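You operate a simulated robot arm through the tools that you are given. There is no shell and no other tool.

You are at the controls of a simulated robot arm. One attempt, no reset.

## Task
Start the first two pumps and take the one with air off duty.
Fine: its display reads AIR: turn its dial to 0 and switch it off; the other keeps running.

Only the result counts: the job must be done as asked and must still hold three seconds after the hand-in. Knocking over, shifting, dropping, spilling or breaking anything else fails it.

## Robot
A 6-joint arm with a two-finger parallel gripper, fixed in place. Base frame: the origin is on the floor under the middle of its stand, x ahead of it, y to its left, z up. Readings come in mm, degrees, newtons and seconds.
With the tool pointing down near the work surface it reaches from about 420 to 860 mm from the base axis. Its first joint turns from -115.0 to 115.0 degrees. Payload 4.2 kg.
Tool frame: the origin (TCP) lies between the finger pads and is the grasp point; the fingertips stand 23 mm ahead of it; z points along the fingers, y is the line along which they close. The gripper opens to 94 mm. The fingers are 38 mm wide and 10 mm thick; the gripper's body (54 by 96 mm) begins 39 mm behind the TCP.
Orientation is that of the tool frame in the base frame, as [roll, pitch, yaw] about the fixed x, y, z axes, in that order (R = Rz(yaw) Ry(pitch) Rx(roll)). With the fingers straight down and closing along the base's y, the tool's x points along the base's -x, its y along +y and its z along -z.

## Interface
- The arm moves only by the tool nudge_tool. Its argument "rows" is one flat list of numbers, 7 for each row, row after row: the shift along the base's x, y, z in mm, then the turn, a rotation vector about the base's x, y, z in degrees, then the finger opening in mm, from 0 to 94. In form: [tx, ty, tz, wx, wy, wz, grip, tx, ty, tz, wx, wy, wz, grip, ...]. A call has 1 to 20 rows; each row is the pose to reach, as a shift and turn from the pose commanded when the call began. Each row takes 0.2 s and may step no farther than 50 mm and 8.6 degrees from the row before; otherwise, or with a gripper value out of range, the whole call is refused. Where a pose cannot be reached the arm comes as near as it can. A force on the tool above 40 N (or 10 N above the force at the start of the call, whichever is more), or a blocked arm, ends the call early, and 0.2 s more pass. The fingers move at their own pace (about 108 mm/s each) and stop on an object; they squeeze with about 24 N. The grip force told is the motor's: it shows also when the fingers shut on nothing. Time passes only in rows, and 0.2 s behind the last, so rows that repeat a pose let the fingers close. It gives the time, the measured TCP pose, the force on the tool (base axes), the opening and the grip force at its end, in the units of the frame above (readings bear some noise), with the torque about the TCP (base axes, N m) and any sound that the robot's microphone picked up.
- Cameras (640 x 400 px; columns grow to the right, rows downward): "scene" is fixed at [220.8, 500.6, 1798.9]; the picture's right is [-0.79, -0.61, 0.00], its down [-0.28, 0.36, -0.89] and it looks along [0.54, -0.71, -0.45] (base axes); focal length 312 px, centre (320, 200). "wrist" rides on the gripper at [86, 16, -75] in the tool frame; the picture's right is [-0.18, 0.98, 0.00], its down [-0.58, -0.11, -0.81] and it looks along [-0.79, -0.15, 0.59] (tool axes); focal length 243 px, centre (320, 200). There is no depth. A picture from a camera that has moved, and an enlarged one, comes with that camera's place and axes in the base frame and with its lens.
- camera(camera): a new picture of that camera. No time passes.
- move_column(by): slides the trunk up (or, below 0, down) by that many mm; the arm rides with it, the base frame stays. It gives what a move gives, with no picture.
- inspect(camera, box): a new picture of the part [left, top, right, bottom] of that camera's present view, enlarged. No time passes.
- sign_off(): hands the job in; it is judged then, once.

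Nothing tells you positions but the pictures and the camera data. Unless the task says otherwise, let go and move clear before handing in.

The tools are called after "Emit:" as a command line: name --argument value ..., lists and objects as JSON in quotes. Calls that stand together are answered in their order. nudge_tool: Moves the arm, as the interface text tells. Its arguments: {"type":"object","properties":{"rows":{"type":"array"}},"required":["rows"]} The other tools are called the same way: move_column (by) moves the trunk up or down; camera (camera) takes a picture; inspect (camera, box) takes an enlarged picture of a part of a camera's view; sign_off () hands the job in.

At the start:

```text
t: 0.0
tool_pos: [591.9, -115.6, 1533.8]
tcp_rot: [179.9, 0.0, -180.0]
ft_force: [0.0, -0.1, 0.4]
moment: [0.03, 0.0, -0.01]
grip_width: 93.7
gripper_force: 0.0
trunk travel left (down, up): [-925.0, 65.0]
```

scene: 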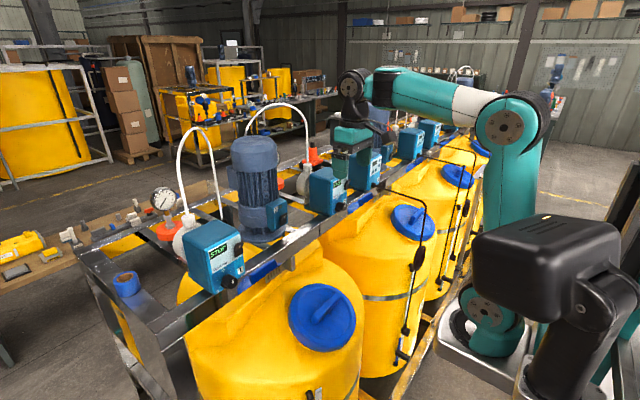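
wrist: 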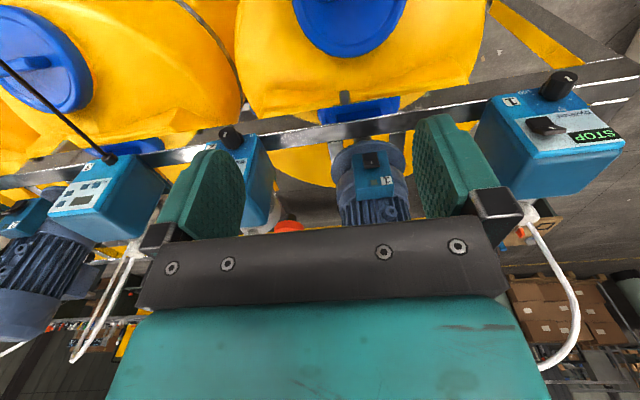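

I see a row of blue dosing pumps above yellow tanks; the nearest one in the scene view shows "STOP". I'll look at enlarged views to understand the pumps' dials, switches and displays.

Emit:
inspect --camera "scene" --box '[160, 200, 280, 300]'

Emit:
inspect --camera "scene" --box '[290, 110, 450, 230]'

Emit:
inspect --camera "wrist" --box '[470, 60, 640, 220]'

Emit:
inspect --camera "wrist" --box '[0, 110, 290, 290]'

Emit:
inspect --camera "wrist" --box '[300, 110, 440, 240]'

```text
4.00 times, centred on (220, 250) of scene
camera zoom: at [220.8, 500.6, 1798.9], right [-0.79, -0.61, 0.0], down [-0.28, 0.36, -0.89], along [0.54, -0.71, -0.45], focal length 1246 px, centre (720, 0)
```

zoom: 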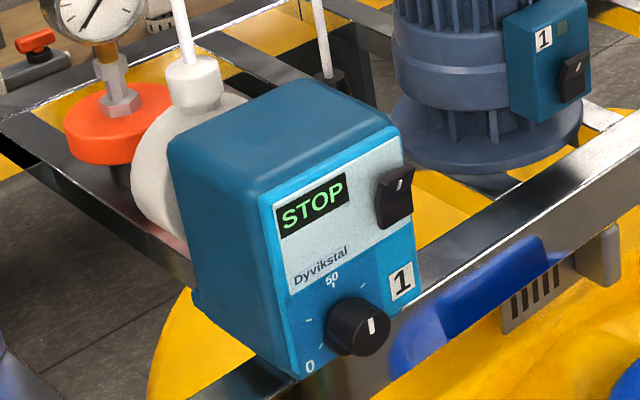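

```text
3.33 times, centred on (370, 170) of scene
camera zoom: at [220.8, 500.6, 1798.9], right [-0.79, -0.61, 0.0], down [-0.28, 0.36, -0.89], along [0.54, -0.71, -0.45], focal length 1038 px, centre (153, 300)
```

zoom: 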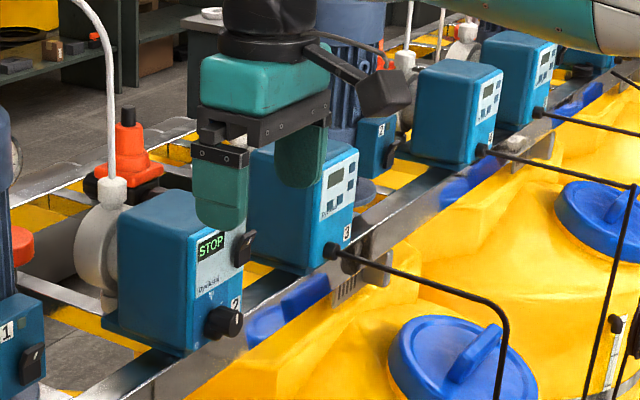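

```text
2.50 times, centred on (555, 140) of wrist
camera zoom: at [506.6, -99.7, 1609.9], right [0.18, 0.98, 0.0], down [0.58, -0.11, 0.81], along [0.79, -0.15, -0.59], focal length 606 px, centre (-268, 350)
```

zoom: 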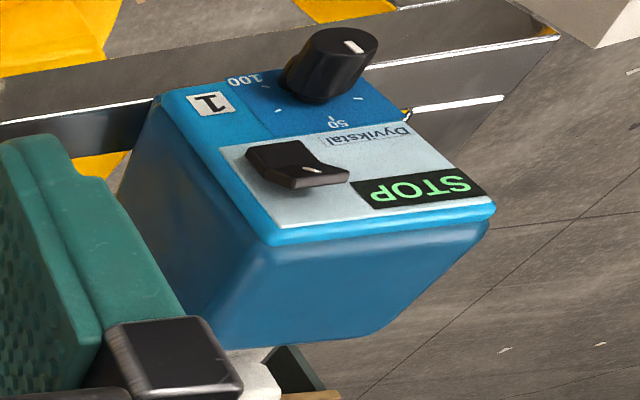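

```text
2.21 times, centred on (145, 200) of wrist
camera zoom: at [506.6, -99.7, 1609.9], right [0.18, 0.98, 0.0], down [0.58, -0.11, 0.81], along [0.79, -0.15, -0.59], focal length 535 px, centre (706, 200)
```

zoom: 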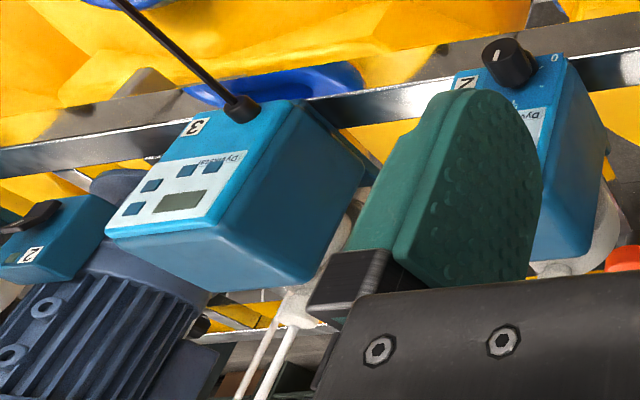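

```text
3.08 times, centred on (370, 175) of wrist
camera zoom: at [506.6, -99.7, 1609.9], right [0.18, 0.98, 0.0], down [0.58, -0.11, 0.81], along [0.79, -0.15, -0.59], focal length 746 px, centre (166, 277)
```

zoom: 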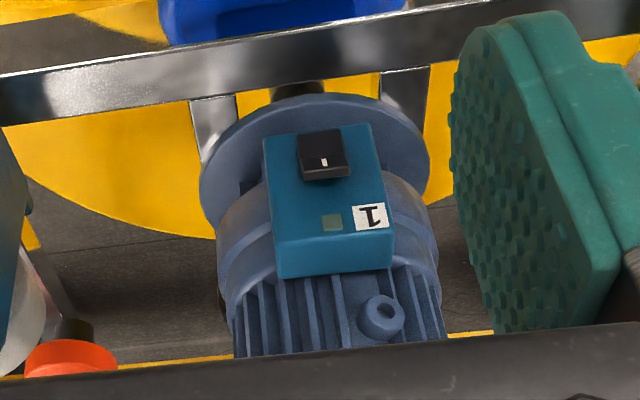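

The pump faces look vertical and face the robot at about x≈748: pump 1's dial is near y≈178, z≈1305 and its rocker switch near y≈135, z≈1363. Pump 2 is the same layout about 470 mm to the right. I'll move the wrist camera over in front of pump 1 for a closer look.

Emit:
nudge_tool --rows '[0, 45, 0, 0, 0, 0, 94, 0, 90, 0, 0, 0, 0, 94, 0, 135, -20, 0, 0, 0, 94, 0, 180, -40, 0, 0, 0, 94, 0, 225, -60, 0, 0, 0, 94, 0, 260, -80, 0, 0, 0, 94]'

Emit:
camera --camera "wrist"

Emit:
camera --camera "scene"

```text
t: 1.4
tool_pos: [590.3, 142.1, 1455.8]
tcp_rot: [179.9, 0.0, 179.9]
ft_force: [-1.0, -0.8, 0.0]
moment: [0.01, 0.0, -0.01]
grip_width: 93.9
gripper_force: 0.0
trunk travel left (down, up): [-925.0, 65.0]
```

```text
taken
camera wrist: at [505.8, 158.3, 1530.9], right [0.19, 0.98, 0.0], down [0.58, -0.11, 0.81], along [0.79, -0.15, -0.59], focal length 243 px, centre (320, 200)
```

wrist: 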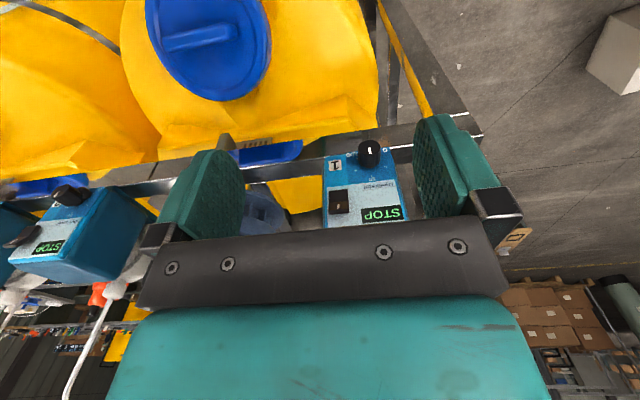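

```text
taken
```

scene: 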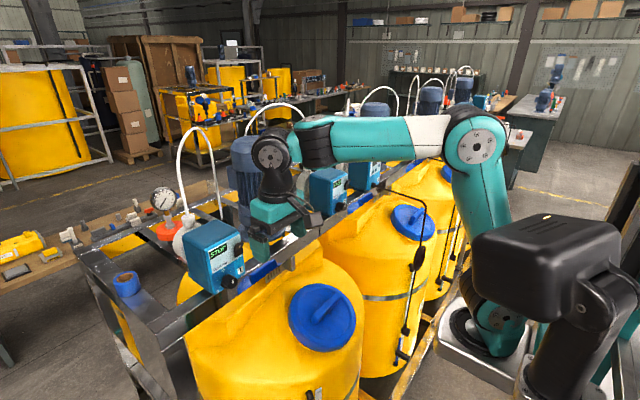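

Emit:
inspect --camera "wrist" --box '[300, 120, 430, 235]'

Emit:
inspect --camera "wrist" --box '[0, 170, 170, 290]'

Emit:
inspect --camera "scene" --box '[190, 210, 260, 300]'

Emit:
inspect --camera "scene" --box '[290, 150, 390, 230]'

```text
3.48 times, centred on (365, 178) of wrist
camera zoom: at [505.8, 158.3, 1530.9], right [0.19, 0.98, 0.0], down [0.58, -0.11, 0.81], along [0.79, -0.15, -0.59], focal length 844 px, centre (164, 278)
```

zoom: 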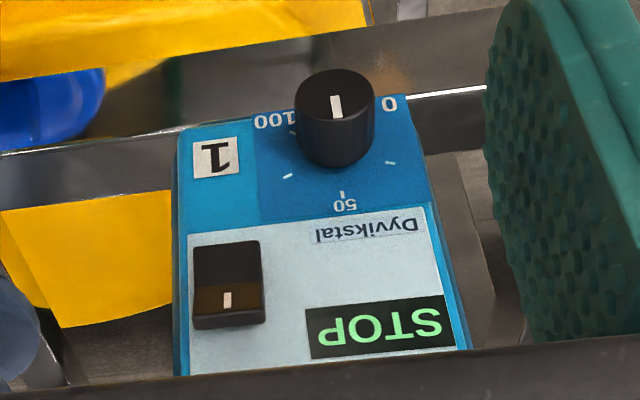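

```text
3.33 times, centred on (85, 230) of wrist
camera zoom: at [505.8, 158.3, 1530.9], right [0.19, 0.98, 0.0], down [0.58, -0.11, 0.81], along [0.79, -0.15, -0.59], focal length 809 px, centre (1103, 100)
```

zoom: 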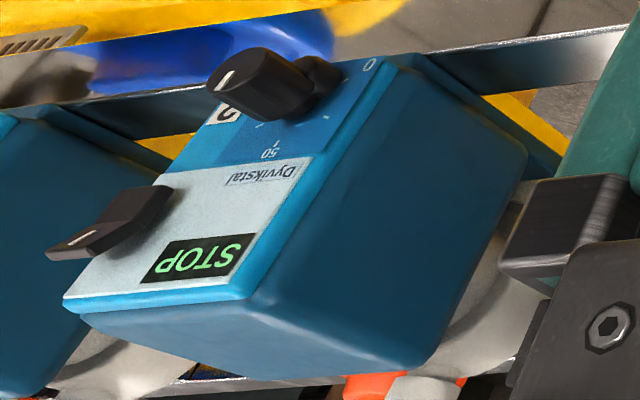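

```text
4.44 times, centred on (225, 255) of scene
camera zoom: at [220.8, 500.6, 1798.9], right [-0.79, -0.61, 0.0], down [-0.28, 0.36, -0.89], along [0.54, -0.71, -0.45], focal length 1384 px, centre (742, -44)
```

zoom: 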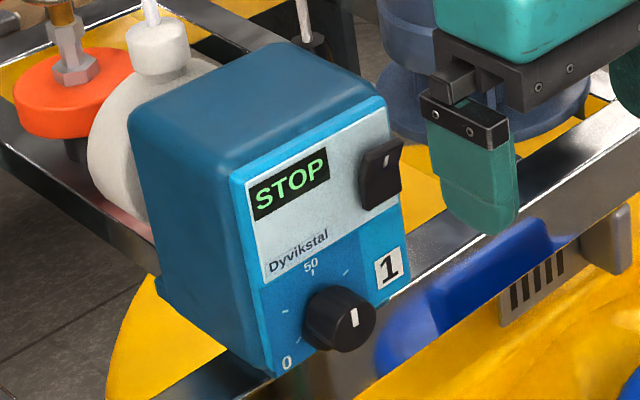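

```text
5.00 times, centred on (340, 190) of scene
camera zoom: at [220.8, 500.6, 1798.9], right [-0.79, -0.61, 0.0], down [-0.28, 0.36, -0.89], along [0.54, -0.71, -0.45], focal length 1557 px, centre (220, 250)
```

zoom: 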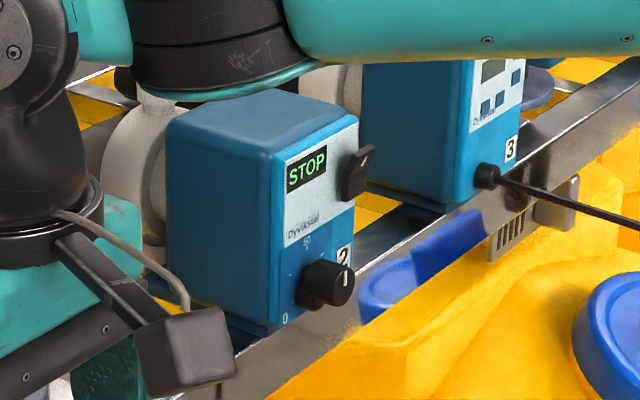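

Each rocker sits top-out (STOP) and each dial has 0 at the lower left. I'll back off a little and tilt the tool towards horizontal so the fingers point at the pump faces, checking the arm's posture as I go.

Emit:
nudge_tool --rows '[-10, 0, 0, 0, -8, 0, 94, -20, 0, 0, 0, -16, 0, 94, -30, 0, 0, 0, -24, 0, 94, -40, 0, 0, 0, -32, 0, 94, -40, 0, 0, 0, -40, 0, 94, -40, 0, 0, 0, -45, 0, 94]'

Emit:
camera --camera "scene"

Emit:
camera --camera "wrist"

```text
t: 2.8
tool_pos: [551.5, 144.4, 1453.9]
tcp_rot: [179.9, 45.2, 179.9]
ft_force: [-0.4, 0.0, -0.5]
moment: [-0.05, 0.02, 0.01]
grip_width: 94.1
gripper_force: 0.1
trunk travel left (down, up): [-925.0, 65.0]
```

```text
taken
```

scene: 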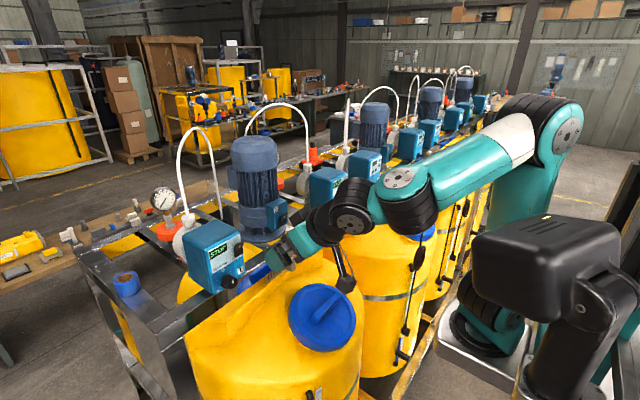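

```text
taken
camera wrist: at [438.7, 160.4, 1446.4], right [0.13, 0.98, 0.13], down [-0.16, -0.11, 0.98], along [0.98, -0.15, 0.14], focal length 243 px, centre (320, 200)
```

wrist: 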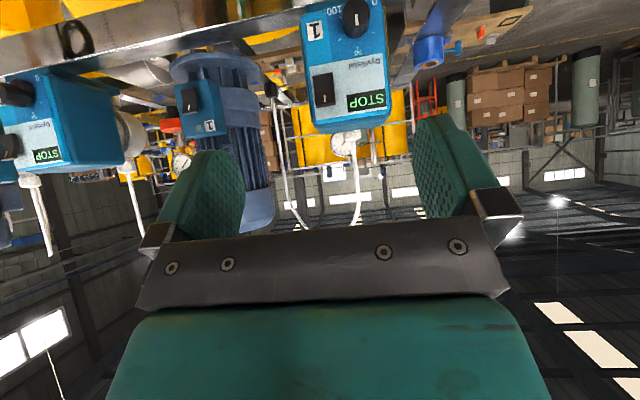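

The posture looks fine at 45°, with plenty of clearance. I'll continue tilting to horizontal.

Emit:
nudge_tool --rows '[0, 0, 0, 0, -8, 0, 94, 0, 0, 0, 0, -16, 0, 94, 0, 0, 0, 0, -24, 0, 94, 0, 0, 0, 0, -32, 0, 94, 0, 0, 0, 0, -40, 0, 94, 0, 0, 0, 0, -45, 0, 94]'

Emit:
camera --camera "scene"

Emit:
camera --camera "wrist"

```text
t: 4.2
tool_pos: [552.8, 145.4, 1454.9]
tcp_rot: [12.7, 89.8, 12.8]
ft_force: [0.6, -0.5, 0.1]
moment: [-0.03, 0.0, -0.04]
grip_width: 94.1
gripper_force: 0.1
trunk travel left (down, up): [-925.0, 65.0]
```

```text
taken
```

scene: 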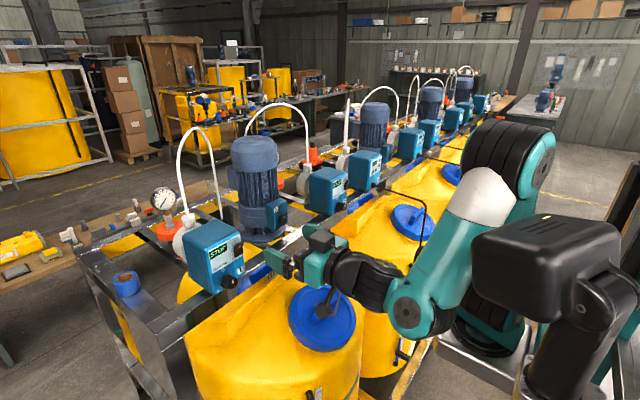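

```text
taken
camera wrist: at [478.6, 160.8, 1369.1], right [0.0, 0.98, 0.18], down [-0.81, -0.11, 0.58], along [0.59, -0.15, 0.79], focal length 243 px, centre (320, 200)
```

wrist: 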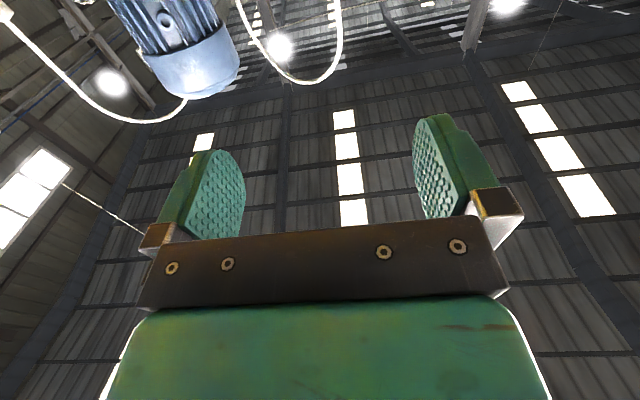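

The tool is horizontal now. Next I'll close the fingers and bring the fingertips in front of and slightly above pump 1's rocker, still well off the face, and check alignment in both cameras.

Emit:
nudge_tool --rows '[0, 0, 0, 0, 0, 0, 50, 40, -3, -20, 0, 0, 0, 20, 80, -6, -40, 0, 0, 0, 0, 115, -8, -59, 0, 0, 0, 0, 128, -8, -59, 0, 0, 0, 0, 128, -8, -59, 0, 0, 0, 0]'

Emit:
camera --camera "wrist"

Emit:
inspect --camera "scene" --box '[180, 200, 340, 300]'

```text
t: 5.6
tool_pos: [679.8, 136.1, 1395.5]
tcp_rot: [10.1, 90.0, 10.1]
ft_force: [1.1, 0.0, 0.2]
moment: [0.01, -0.02, -0.01]
grip_width: 0.0
gripper_force: 24.3
trunk travel left (down, up): [-925.0, 65.0]
```

```text
taken
camera wrist: at [607.2, 152.7, 1310.0], right [0.0, 0.98, 0.18], down [-0.81, -0.11, 0.58], along [0.59, -0.15, 0.79], focal length 243 px, centre (320, 200)
```

wrist: 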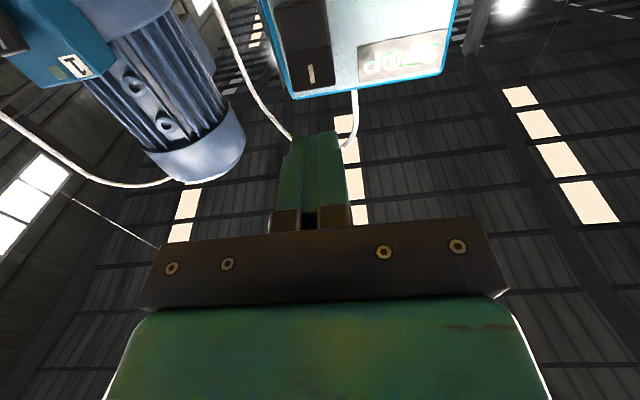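

```text
4.00 times, centred on (260, 250) of scene
camera zoom: at [220.8, 500.6, 1798.9], right [-0.79, -0.61, 0.0], down [-0.28, 0.36, -0.89], along [0.54, -0.71, -0.45], focal length 1246 px, centre (560, 0)
```

zoom: 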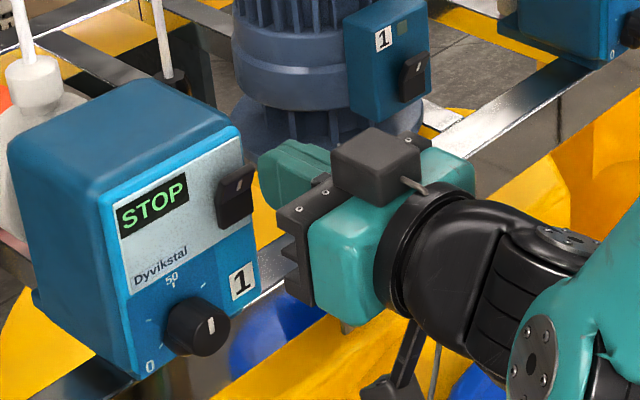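

Emit:
inspect --camera "wrist" --box '[240, 0, 460, 150]'

Emit:
inspect --camera "scene" --box '[220, 230, 260, 270]'

```text
2.67 times, centred on (350, 75) of wrist
camera zoom: at [607.2, 152.7, 1310.0], right [0.0, 0.98, 0.18], down [-0.81, -0.11, 0.58], along [0.59, -0.15, 0.79], focal length 647 px, centre (240, 533)
```

zoom: 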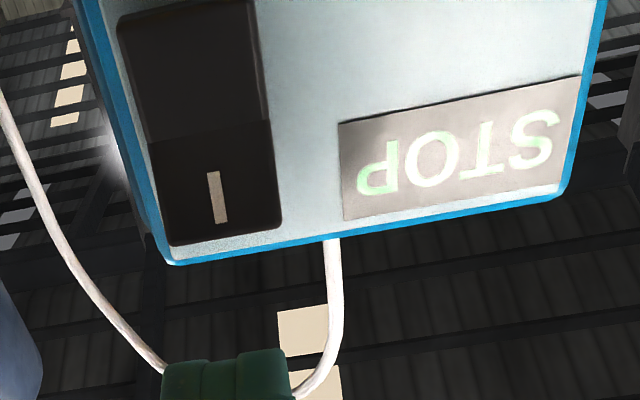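

```text
10.00 times, centred on (240, 250) of scene
camera zoom: at [220.8, 500.6, 1798.9], right [-0.79, -0.61, 0.0], down [-0.28, 0.36, -0.89], along [0.54, -0.71, -0.45], focal length 3115 px, centre (1120, -300)
```

zoom: 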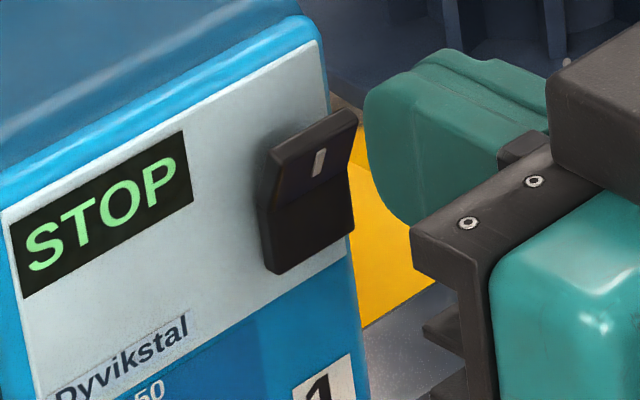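

Pump 1's rocker is centred near (745, 136, 1364) with its raised top edge around z≈1382. I'll lower slightly to put the fingertip on the top half and push forward in small steps.

Emit:
nudge_tool --rows '[10, 0, -13, 0, 0, 0, 0, 25, 0, -13, 0, 0, 0, 0, 32, 0, -13, 0, 0, 0, 0, 36, 0, -13, 0, 0, 0, 0, 40, 0, -13, 0, 0, 0, 0, 43, 0, -13, 0, 0, 0, 0]'

Emit:
inspect --camera "scene" --box '[190, 220, 270, 280]'

```text
t: 7.0
tool_pos: [716.0, 136.6, 1384.5]
tcp_rot: [-136.7, 89.6, -136.3]
ft_force: [-29.9, -3.9, 4.0]
moment: [-0.01, 0.3, -0.19]
grip_width: 0.1
gripper_force: 24.0
trunk travel left (down, up): [-925.0, 65.0]
stopped in row 6: the force on the tool passed its limit at 45 N (the readings are from after the stop); the commanded pose is now the measured one
```

```text
6.67 times, centred on (230, 250) of scene
camera zoom: at [220.8, 500.6, 1798.9], right [-0.79, -0.61, 0.0], down [-0.28, 0.36, -0.89], along [0.54, -0.71, -0.45], focal length 2076 px, centre (920, -133)
```

zoom: 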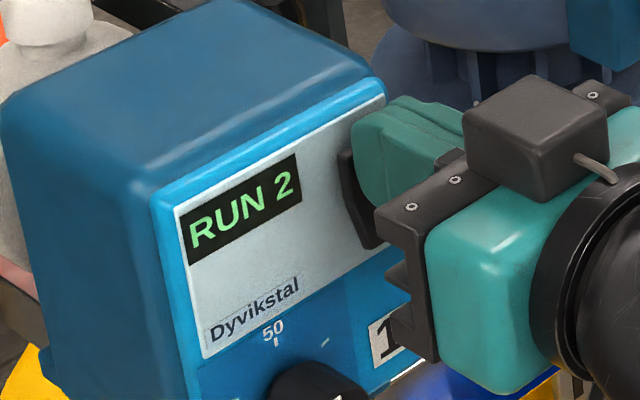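

Pump 1 started: its display now reads "RUN 2". I'll back straight off and check the rocker and display again.

Emit:
nudge_tool --rows '[-15, 0, 0, 0, 0, 0, 0, -45, 0, 0, 0, 0, 0, 0, -80, 0, 0, 0, 0, 0, 0]'

Emit:
inspect --camera "scene" --box '[190, 210, 270, 300]'

```text
t: 7.8
tool_pos: [639.3, 137.3, 1380.7]
tcp_rot: [-170.9, 89.7, -170.7]
ft_force: [-1.4, -0.7, -0.4]
moment: [0.01, 0.0, 0.02]
grip_width: 0.0
gripper_force: 24.3
trunk travel left (down, up): [-925.0, 65.0]
```

```text
4.44 times, centred on (230, 255) of scene
camera zoom: at [220.8, 500.6, 1798.9], right [-0.79, -0.61, 0.0], down [-0.28, 0.36, -0.89], along [0.54, -0.71, -0.45], focal length 1384 px, centre (720, -44)
```

zoom: 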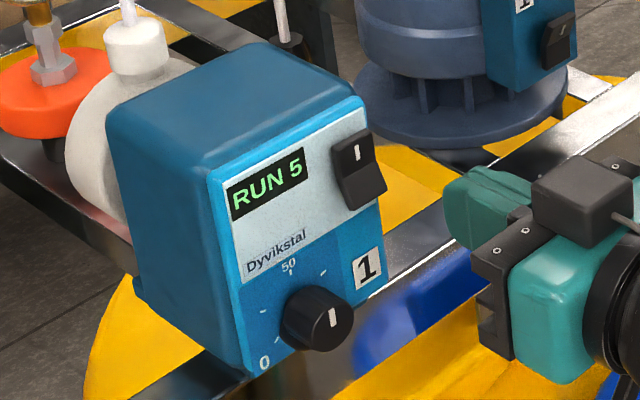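

Pump 1 is running (its counter is climbing). Now I'll carry the closed fingers over to pump 2, staying clear of the faces, and look before pressing.

Emit:
nudge_tool --rows '[-25, -10, 5, 0, 0, 0, 0, -30, -55, 10, 0, 0, 0, 0, -30, -100, 12, 0, 0, 0, 0, -30, -145, 12, 0, 0, 0, 0, -30, -190, 12, 0, 0, 0, 0, -30, -235, 12, 0, 0, 0, 0, -30, -280, 12, 0, 0, 0, 0, -30, -325, 12, 0, 0, 0, 0, -30, -370, 12, 0, 0, 0, 0, -30, -415, 12, 0, 0, 0, 0, -30, -445, 12, 0, 0, 0, 0, -20, -463, 12, 0, 0, 0, 0, 0, -463, 12, 0, 0, 0, 0]'

Emit:
camera --camera "scene"

Emit:
camera --camera "wrist"

```text
t: 10.6
tool_pos: [640.8, -326.7, 1394.4]
tcp_rot: [-164.2, 89.8, -164.0]
ft_force: [1.0, -0.6, -0.7]
moment: [0.0, 0.02, 0.02]
grip_width: 0.0
gripper_force: 24.1
out of reach, approached as far as the arm can: row 3, 4, 5, 6, 7, 8, 9
trunk travel left (down, up): [-925.0, 65.0]
```

```text
taken
```

scene: 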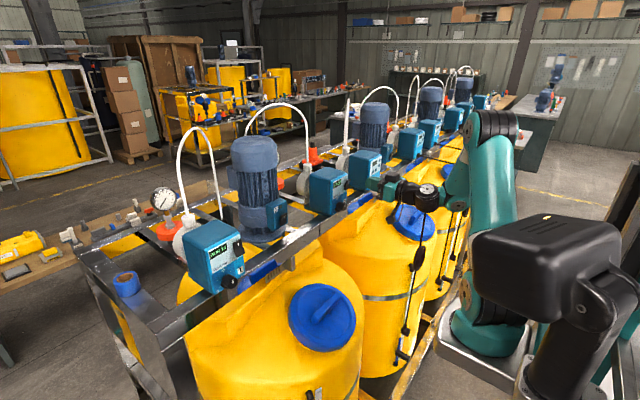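

```text
taken
camera wrist: at [566.8, -311.0, 1308.7], right [0.0, 0.98, 0.18], down [-0.8, -0.11, 0.59], along [0.6, -0.15, 0.79], focal length 243 px, centre (320, 200)
```

wrist: 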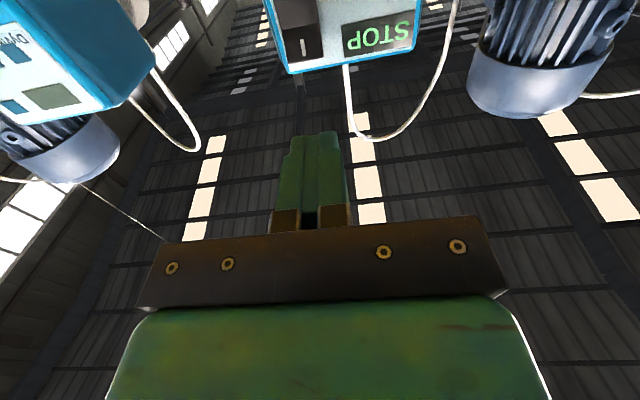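

I'm now in front of pump 2. I'll check pump 1's display, the rod near the wrist, and pump 2's rocker alignment.

Emit:
inspect --camera "scene" --box '[190, 210, 270, 300]'

Emit:
inspect --camera "scene" --box '[300, 140, 460, 260]'

Emit:
inspect --camera "wrist" --box '[240, 0, 440, 120]'

```text
4.44 times, centred on (230, 255) of scene
camera zoom: at [220.8, 500.6, 1798.9], right [-0.79, -0.61, 0.0], down [-0.28, 0.36, -0.89], along [0.54, -0.71, -0.45], focal length 1384 px, centre (720, -44)
```

zoom: 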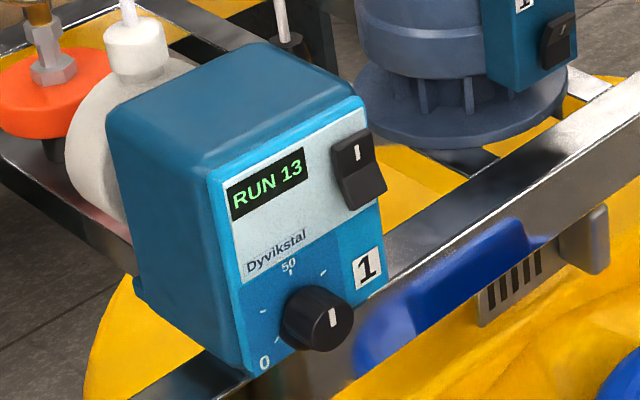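

```text
3.33 times, centred on (380, 200) of scene
camera zoom: at [220.8, 500.6, 1798.9], right [-0.79, -0.61, 0.0], down [-0.28, 0.36, -0.89], along [0.54, -0.71, -0.45], focal length 1038 px, centre (120, 200)
```

zoom: 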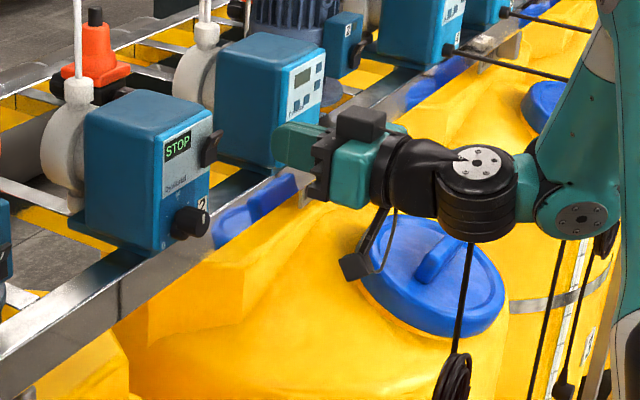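

```text
3.20 times, centred on (340, 60) of wrist
camera zoom: at [566.8, -311.0, 1308.7], right [0.0, 0.98, 0.18], down [-0.8, -0.11, 0.59], along [0.6, -0.15, 0.79], focal length 776 px, centre (256, 648)
```

zoom: 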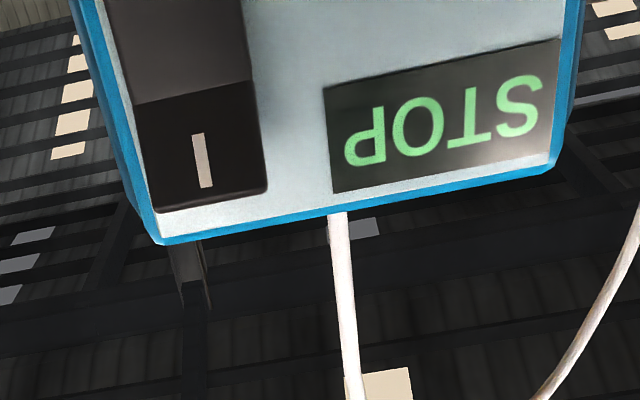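

Pump 1's rate counter is climbing and pump 2 still reads STOP, with its rocker centred near y≈-334. I'll align and press the top of pump 2's rocker the same way.

Emit:
nudge_tool --rows '[25, -6.5, -11, 0, 0, 0, 0, 50, -6.5, -11, 0, 0, 0, 0, 64, -6.5, -11, 0, 0, 0, 0, 70, -6.5, -11, 0, 0, 0, 0, 74, -6.5, -11, 0, 0, 0, 0, 78, -6.5, -11, 0, 0, 0, 0, 82, -6.5, -11, 0, 0, 0, 0]'

Emit:
inspect --camera "scene" --box '[300, 150, 420, 240]'

Emit:
inspect --camera "scene" --box '[190, 210, 270, 300]'

```text
t: 12.2
tool_pos: [715.9, -330.6, 1383.2]
tcp_rot: [161.1, 89.5, 161.1]
ft_force: [-31.4, 6.0, 5.8]
moment: [-0.01, 0.0, 0.09]
grip_width: 0.0
gripper_force: 24.2
trunk travel left (down, up): [-925.0, 65.0]
stopped in row 7: the force on the tool passed its limit at 46 N (the readings are from after the stop); the commanded pose is now the measured one
```

```text
4.44 times, centred on (360, 195) of scene
camera zoom: at [220.8, 500.6, 1798.9], right [-0.79, -0.61, 0.0], down [-0.28, 0.36, -0.89], along [0.54, -0.71, -0.45], focal length 1384 px, centre (142, 222)
```

zoom: 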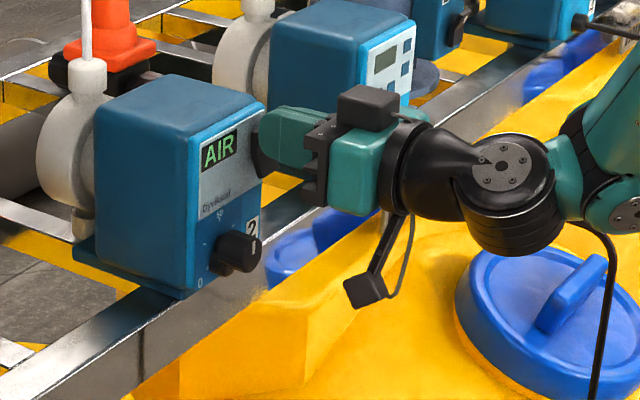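

```text
4.44 times, centred on (230, 255) of scene
camera zoom: at [220.8, 500.6, 1798.9], right [-0.79, -0.61, 0.0], down [-0.28, 0.36, -0.89], along [0.54, -0.71, -0.45], focal length 1384 px, centre (720, -44)
```

zoom: 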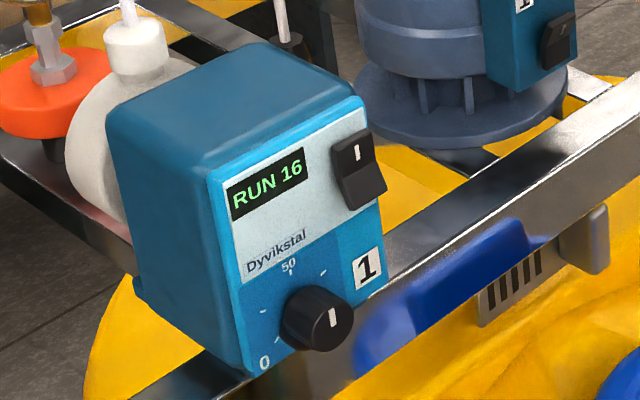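

Pump 2 shows AIR while pump 1 runs, so pump 2 is the one to take off duty: dial to 0, then switch off. I'll back off, open the fingers, and drop in front of pump 2's dial for a close look.

Emit:
nudge_tool --rows '[-15, 0, 0, 0, 0, 0, 0, -50, 0, 0, 0, 0, 0, 0, -80, 5, -10, 0, 0, 0, 30, -80, 20, -45, 0, 0, 0, 60, -80, 38, -78, 0, 0, 0, 60, -80, 38, -78, 0, 0, 0, 60]'

Emit:
camera --camera "scene"

Emit:
camera --camera "wrist"

Emit:
inspect --camera "scene" --box '[310, 160, 370, 230]'

```text
t: 13.6
tool_pos: [668.9, -306.7, 1327.7]
tcp_rot: [175.5, 89.0, 175.6]
ft_force: [-0.5, -0.5, 0.0]
moment: [-0.05, 0.0, -0.01]
grip_width: 60.2
gripper_force: 0.1
out of reach, approached as far as the arm can: row 4, 5, 6
trunk travel left (down, up): [-925.0, 65.0]
```

```text
taken
```

scene: 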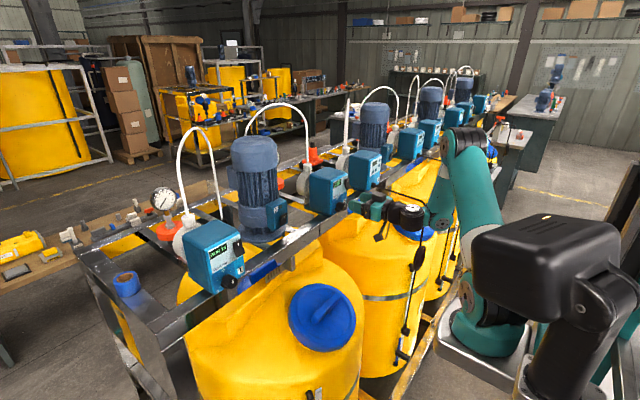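

```text
taken
camera wrist: at [593.8, -290.5, 1241.4], right [0.0, 0.98, 0.19], down [-0.8, -0.11, 0.59], along [0.6, -0.15, 0.78], focal length 243 px, centre (320, 200)
```

wrist: 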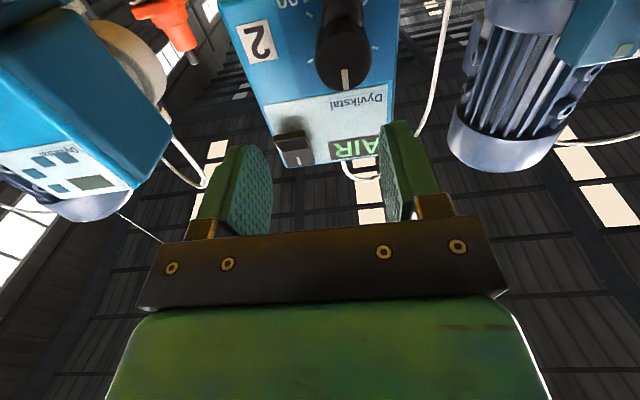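

```text
5.71 times, centred on (340, 195) of scene
camera zoom: at [220.8, 500.6, 1798.9], right [-0.79, -0.61, 0.0], down [-0.28, 0.36, -0.89], along [0.54, -0.71, -0.45], focal length 1780 px, centre (206, 229)
```

zoom: 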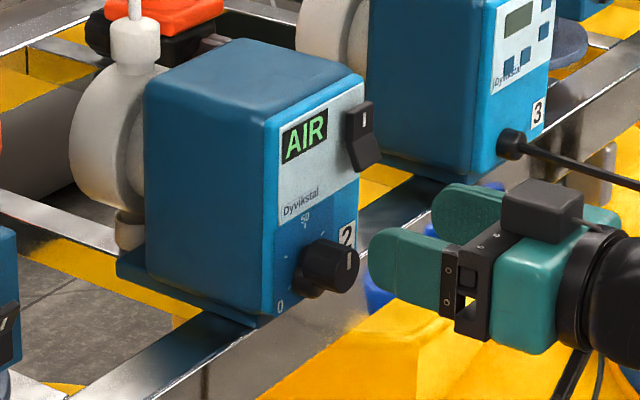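

The arm hit its inner reach limit at this height, so I'll need to lower the trunk somewhat. First a zoom on the dial.

Emit:
inspect --camera "wrist" --box '[220, 0, 440, 170]'

Emit:
inspect --camera "scene" --box '[330, 195, 360, 215]'

Emit:
inspect --camera "scene" --box '[190, 210, 270, 300]'

```text
2.35 times, centred on (330, 85) of wrist
camera zoom: at [593.8, -290.5, 1241.4], right [0.0, 0.98, 0.19], down [-0.8, -0.11, 0.59], along [0.6, -0.15, 0.78], focal length 571 px, centre (296, 471)
```

zoom: 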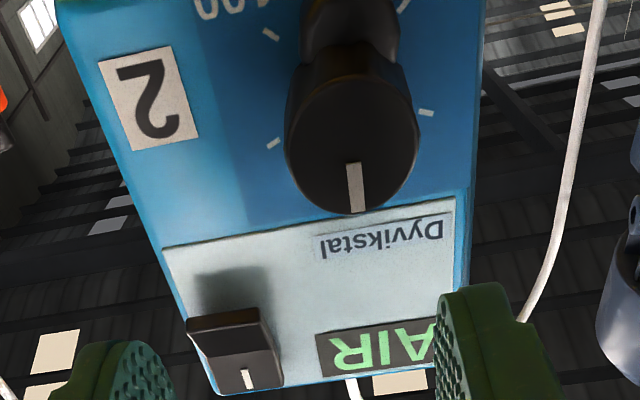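

```text
16.00 times, centred on (345, 205) of scene
camera zoom: at [220.8, 500.6, 1798.9], right [-0.79, -0.61, 0.0], down [-0.28, 0.36, -0.89], along [0.54, -0.71, -0.45], focal length 4984 px, centre (-80, 120)
```

zoom: 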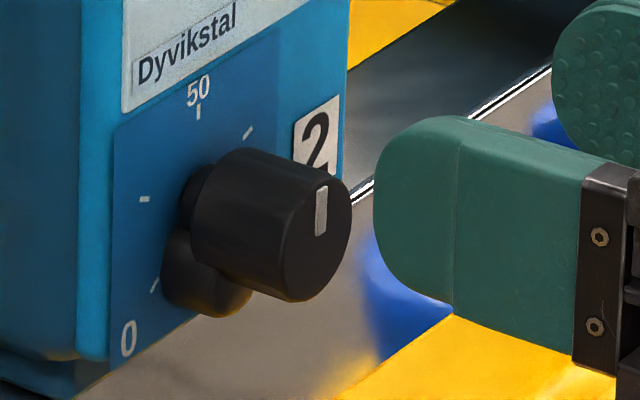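

```text
4.44 times, centred on (230, 255) of scene
camera zoom: at [220.8, 500.6, 1798.9], right [-0.79, -0.61, 0.0], down [-0.28, 0.36, -0.89], along [0.54, -0.71, -0.45], focal length 1384 px, centre (720, -44)
```

zoom: 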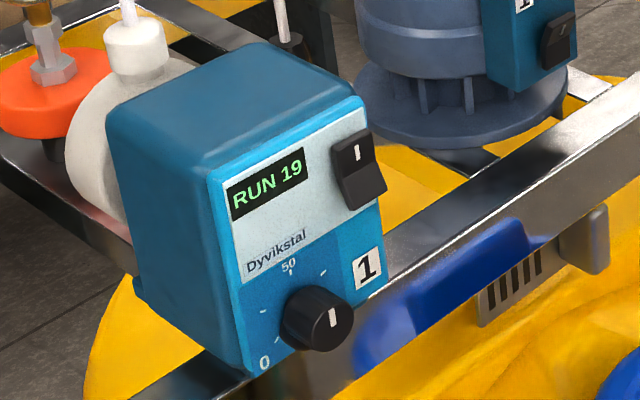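

Emit:
inspect --camera "scene" --box '[215, 260, 255, 300]'

Emit:
nudge_tool --rows '[0, 5, 40, 0, 0, 0, 60, 0, 5, 80, 0, 0, 0, 60, 0, 5, 120, 0, 0, 0, 60]'

```text
10.00 times, centred on (235, 280) of scene
camera zoom: at [220.8, 500.6, 1798.9], right [-0.79, -0.61, 0.0], down [-0.28, 0.36, -0.89], along [0.54, -0.71, -0.45], focal length 3115 px, centre (1170, -600)
```

zoom: 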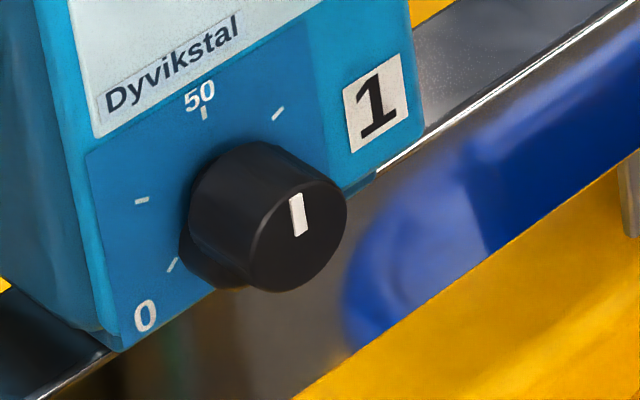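

```text
t: 14.4
tool_pos: [670.3, -305.2, 1445.8]
tcp_rot: [167.7, 89.3, 168.0]
ft_force: [0.0, 0.0, -0.4]
moment: [0.03, -0.03, 0.02]
grip_width: 59.9
gripper_force: 0.1
trunk travel left (down, up): [-925.0, 65.0]
```

Pump 2's dial points at 50 and its cap front centre is near (724, -289, 1299), diameter about 29 mm; 0 lies 135° counter-clockwise. I'll lower the trunk 146 mm, which brings the tool to dial height with better reach.

Emit:
move_column --by -146

Emit:
camera --camera "scene"

Emit:
camera --camera "wrist"

```text
t: 16.1
tool_pos: [669.6, -303.3, 1300.3]
tcp_rot: [172.0, 89.4, 172.2]
ft_force: [0.5, -0.6, -0.6]
moment: [0.01, -0.01, 0.0]
grip_width: 60.1
gripper_force: 0.0
trunk travel left (down, up): [-779.0, 211.0]
```

```text
taken
```

scene: 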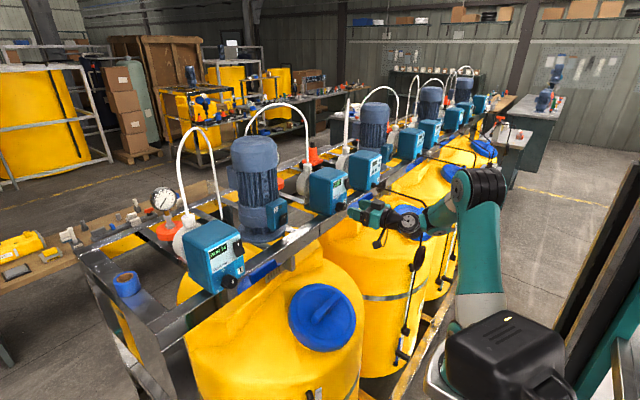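

```text
taken
camera wrist: at [594.7, -287.7, 1215.0], right [0.0, 0.98, 0.19], down [-0.8, -0.11, 0.59], along [0.6, -0.15, 0.79], focal length 243 px, centre (320, 200)
```

wrist: 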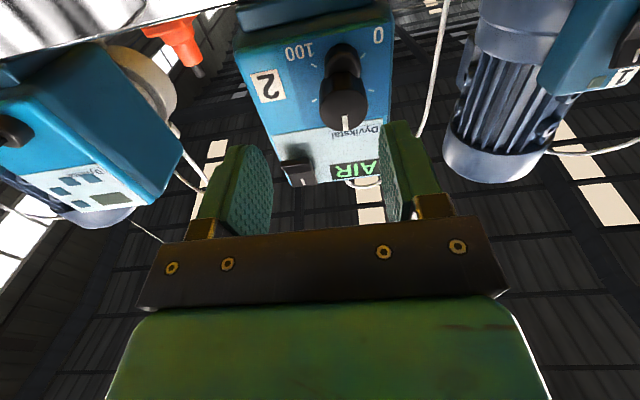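

Emit:
inspect --camera "wrist" --box '[230, 0, 430, 130]'

Emit:
inspect --camera "scene" --box '[310, 160, 410, 240]'

```text
3.08 times, centred on (330, 65) of wrist
camera zoom: at [594.7, -287.7, 1215.0], right [0.0, 0.98, 0.19], down [-0.8, -0.11, 0.59], along [0.6, -0.15, 0.79], focal length 746 px, centre (289, 615)
```

zoom: 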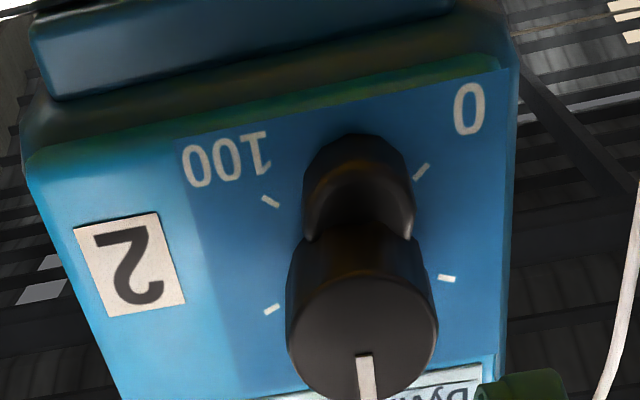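

```text
5.00 times, centred on (360, 200) of scene
camera zoom: at [220.8, 500.6, 1798.9], right [-0.79, -0.61, 0.0], down [-0.28, 0.36, -0.89], along [0.54, -0.71, -0.45], focal length 1557 px, centre (120, 200)
```

zoom: 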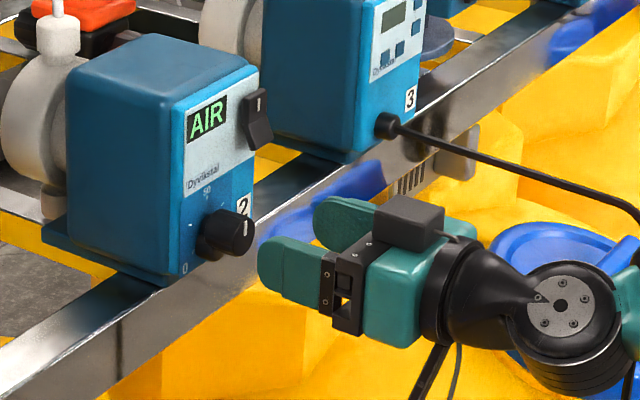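

Emit:
inspect --camera "wrist" --box '[310, 30, 380, 130]'

Emit:
inspect --camera "scene" --box '[335, 197, 355, 213]'

Emit:
inspect --camera "wrist" --box '[0, 80, 60, 160]'

```text
4.00 times, centred on (345, 80) of wrist
camera zoom: at [594.7, -287.7, 1215.0], right [0.0, 0.98, 0.19], down [-0.8, -0.11, 0.59], along [0.6, -0.15, 0.79], focal length 970 px, centre (220, 680)
```

zoom: 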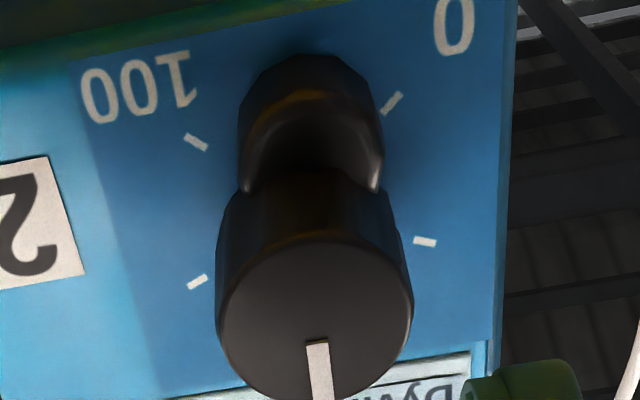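

```text
16.00 times, centred on (345, 205) of scene
camera zoom: at [220.8, 500.6, 1798.9], right [-0.79, -0.61, 0.0], down [-0.28, 0.36, -0.89], along [0.54, -0.71, -0.45], focal length 4984 px, centre (-80, 120)
```

zoom: 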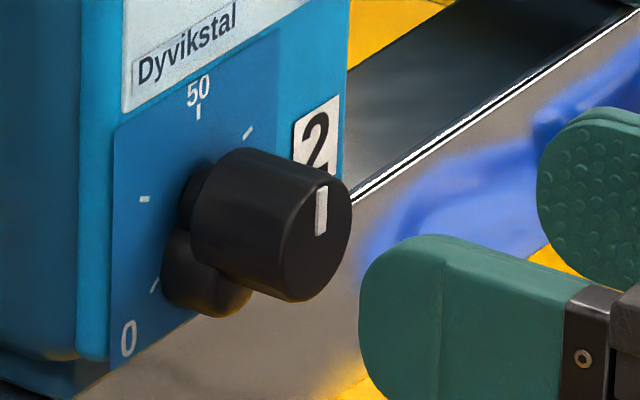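

```text
5.00 times, centred on (30, 120) of wrist
camera zoom: at [594.7, -287.7, 1215.0], right [0.0, 0.98, 0.19], down [-0.8, -0.11, 0.59], along [0.6, -0.15, 0.79], focal length 1213 px, centre (1770, 600)
```

zoom: 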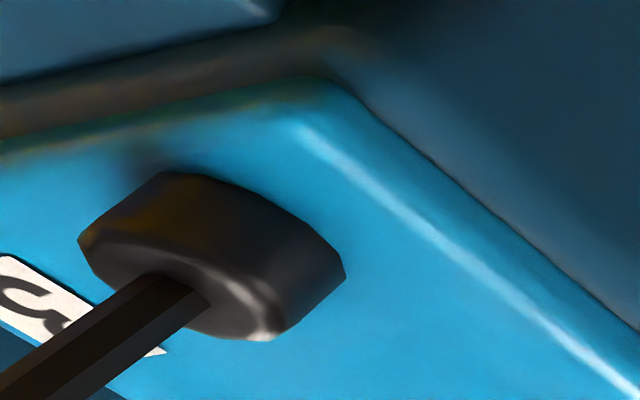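

A small fixed black boss sits low behind the dial, so I'll grip only the front ~11 mm of the cap. I'll pre-rotate the tool +68° about the dial axis at standoff so one grasp can cover the 135° turn.

Emit:
nudge_tool --rows '[0, 7, 0, 8.5, 0, 0, 60, 0, 14, 0, 17, 0, 0, 60, 0, 14, 0, 25.5, 0, 0, 60, 0, 14, 0, 34, 0, 0, 60, 0, 14, 0, 42.5, 0, 0, 60, 0, 14, 0, 51, 0, 0, 60, 0, 14, 0, 59.5, 0, 0, 60, 0, 14, 0, 68, 0, 0, 60, 0, 14, 0, 68, 0, 0, 60]'

Emit:
camera --camera "wrist"

Emit:
inspect --camera "scene" --box '[310, 160, 430, 250]'

```text
t: 18.1
tool_pos: [669.8, -290.0, 1300.0]
tcp_rot: [90.0, 21.7, 90.5]
ft_force: [0.2, -0.2, -0.7]
moment: [0.02, -0.02, 0.03]
grip_width: 60.0
gripper_force: 0.1
trunk travel left (down, up): [-779.0, 211.0]
```

```text
taken
camera wrist: at [594.6, -204.6, 1283.7], right [0.0, 0.19, 0.98], down [-0.8, -0.59, 0.12], along [0.6, -0.78, 0.16], focal length 243 px, centre (320, 200)
```

wrist: 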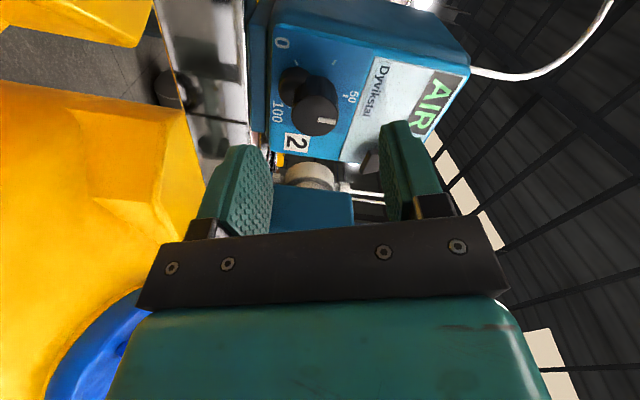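

```text
4.44 times, centred on (370, 205) of scene
camera zoom: at [220.8, 500.6, 1798.9], right [-0.79, -0.61, 0.0], down [-0.28, 0.36, -0.89], along [0.54, -0.71, -0.45], focal length 1384 px, centre (98, 178)
```

zoom: 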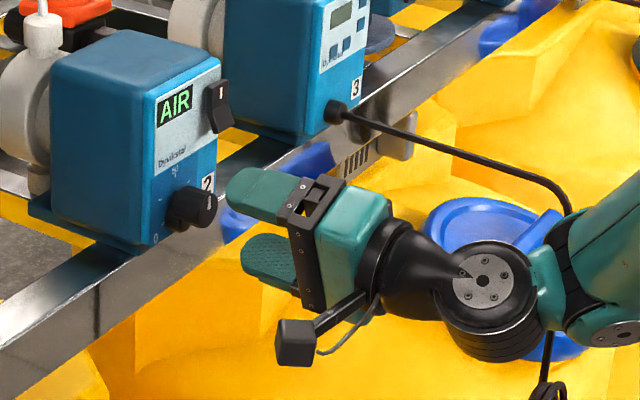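

Emit:
inspect --camera "wrist" --box '[250, 20, 390, 160]'

```text
2.86 times, centred on (320, 90) of wrist
camera zoom: at [594.6, -204.6, 1283.7], right [0.0, 0.19, 0.98], down [-0.8, -0.59, 0.12], along [0.6, -0.78, 0.16], focal length 693 px, centre (320, 514)
```

zoom: 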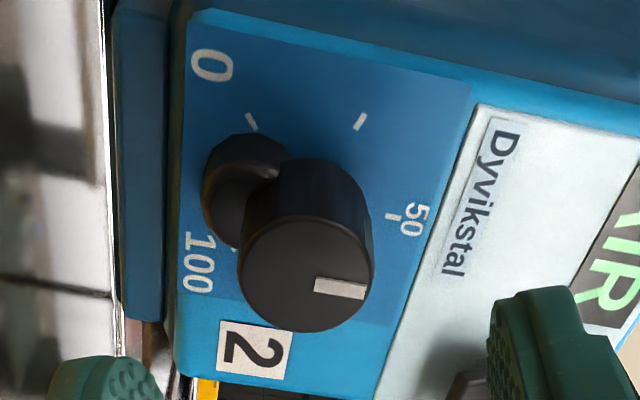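

The side view confirms the dial axis at about y≈-289.5, z≈1299, with the boss front at roughly x≈742. I'll advance so the fingertips reach x≈737 around the cap, still open, and check.

Emit:
nudge_tool --rows '[15, 0.5, -1, 0, 0, 0, 60, 30, 0.5, -1, 0, 0, 0, 60, 38, 0.5, -1, 0, 0, 0, 60, 44, 0.5, -1, 0, 0, 0, 60, 44, 0.5, -1, 0, 0, 0, 60]'

Emit:
camera --camera "wrist"

Emit:
inspect --camera "scene" --box '[320, 175, 380, 235]'

```text
t: 19.3
tool_pos: [713.2, -288.4, 1299.4]
tcp_rot: [90.0, 22.0, 90.6]
ft_force: [-0.9, -0.4, 0.2]
moment: [-0.03, -0.01, 0.02]
grip_width: 60.0
gripper_force: 0.0
trunk travel left (down, up): [-779.0, 211.0]
```

```text
taken
camera wrist: at [639.6, -203.6, 1283.1], right [0.0, 0.2, 0.98], down [-0.8, -0.59, 0.12], along [0.6, -0.78, 0.16], focal length 243 px, centre (320, 200)
```

wrist: 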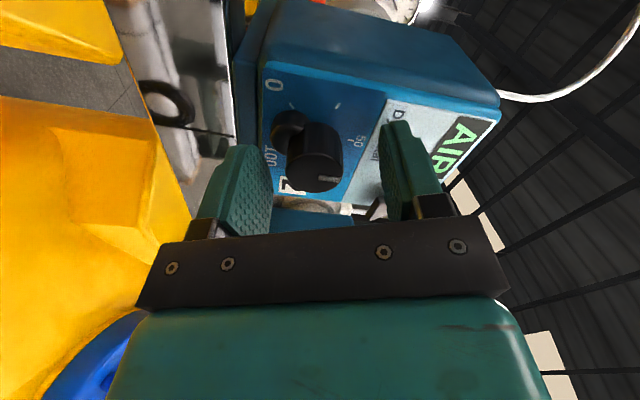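

```text
6.67 times, centred on (350, 205) of scene
camera zoom: at [220.8, 500.6, 1798.9], right [-0.79, -0.61, 0.0], down [-0.28, 0.36, -0.89], along [0.54, -0.71, -0.45], focal length 2076 px, centre (120, 167)
```

zoom: 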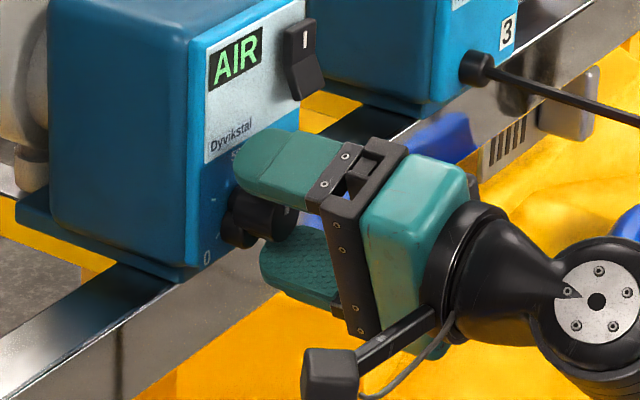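

The dial sits centred between the open fingers. I'll close on it.

Emit:
nudge_tool --rows '[0, 0, 0, 0, 0, 0, 40, 0, 0, 0, 0, 0, 0, 0, 0, 0, 0, 0, 0, 0, 0, 0, 0, 0, 0, 0, 0, 0]'

Emit:
camera --camera "wrist"

```text
t: 20.3
tool_pos: [713.7, -289.0, 1298.4]
tcp_rot: [90.3, 21.7, 90.7]
ft_force: [-4.3, -2.6, -22.7]
moment: [-0.04, -0.41, -0.48]
grip_width: 27.6
gripper_force: 44.9
trunk travel left (down, up): [-779.0, 211.0]
```

```text
taken
camera wrist: at [639.6, -204.5, 1281.3], right [0.0, 0.19, 0.98], down [-0.8, -0.59, 0.12], along [0.6, -0.79, 0.15], focal length 243 px, centre (320, 200)
```

wrist: 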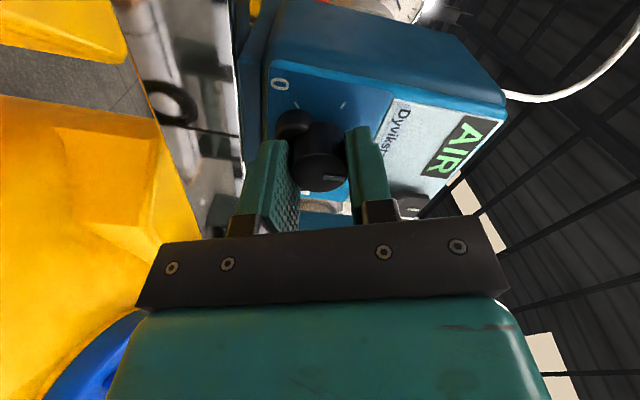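

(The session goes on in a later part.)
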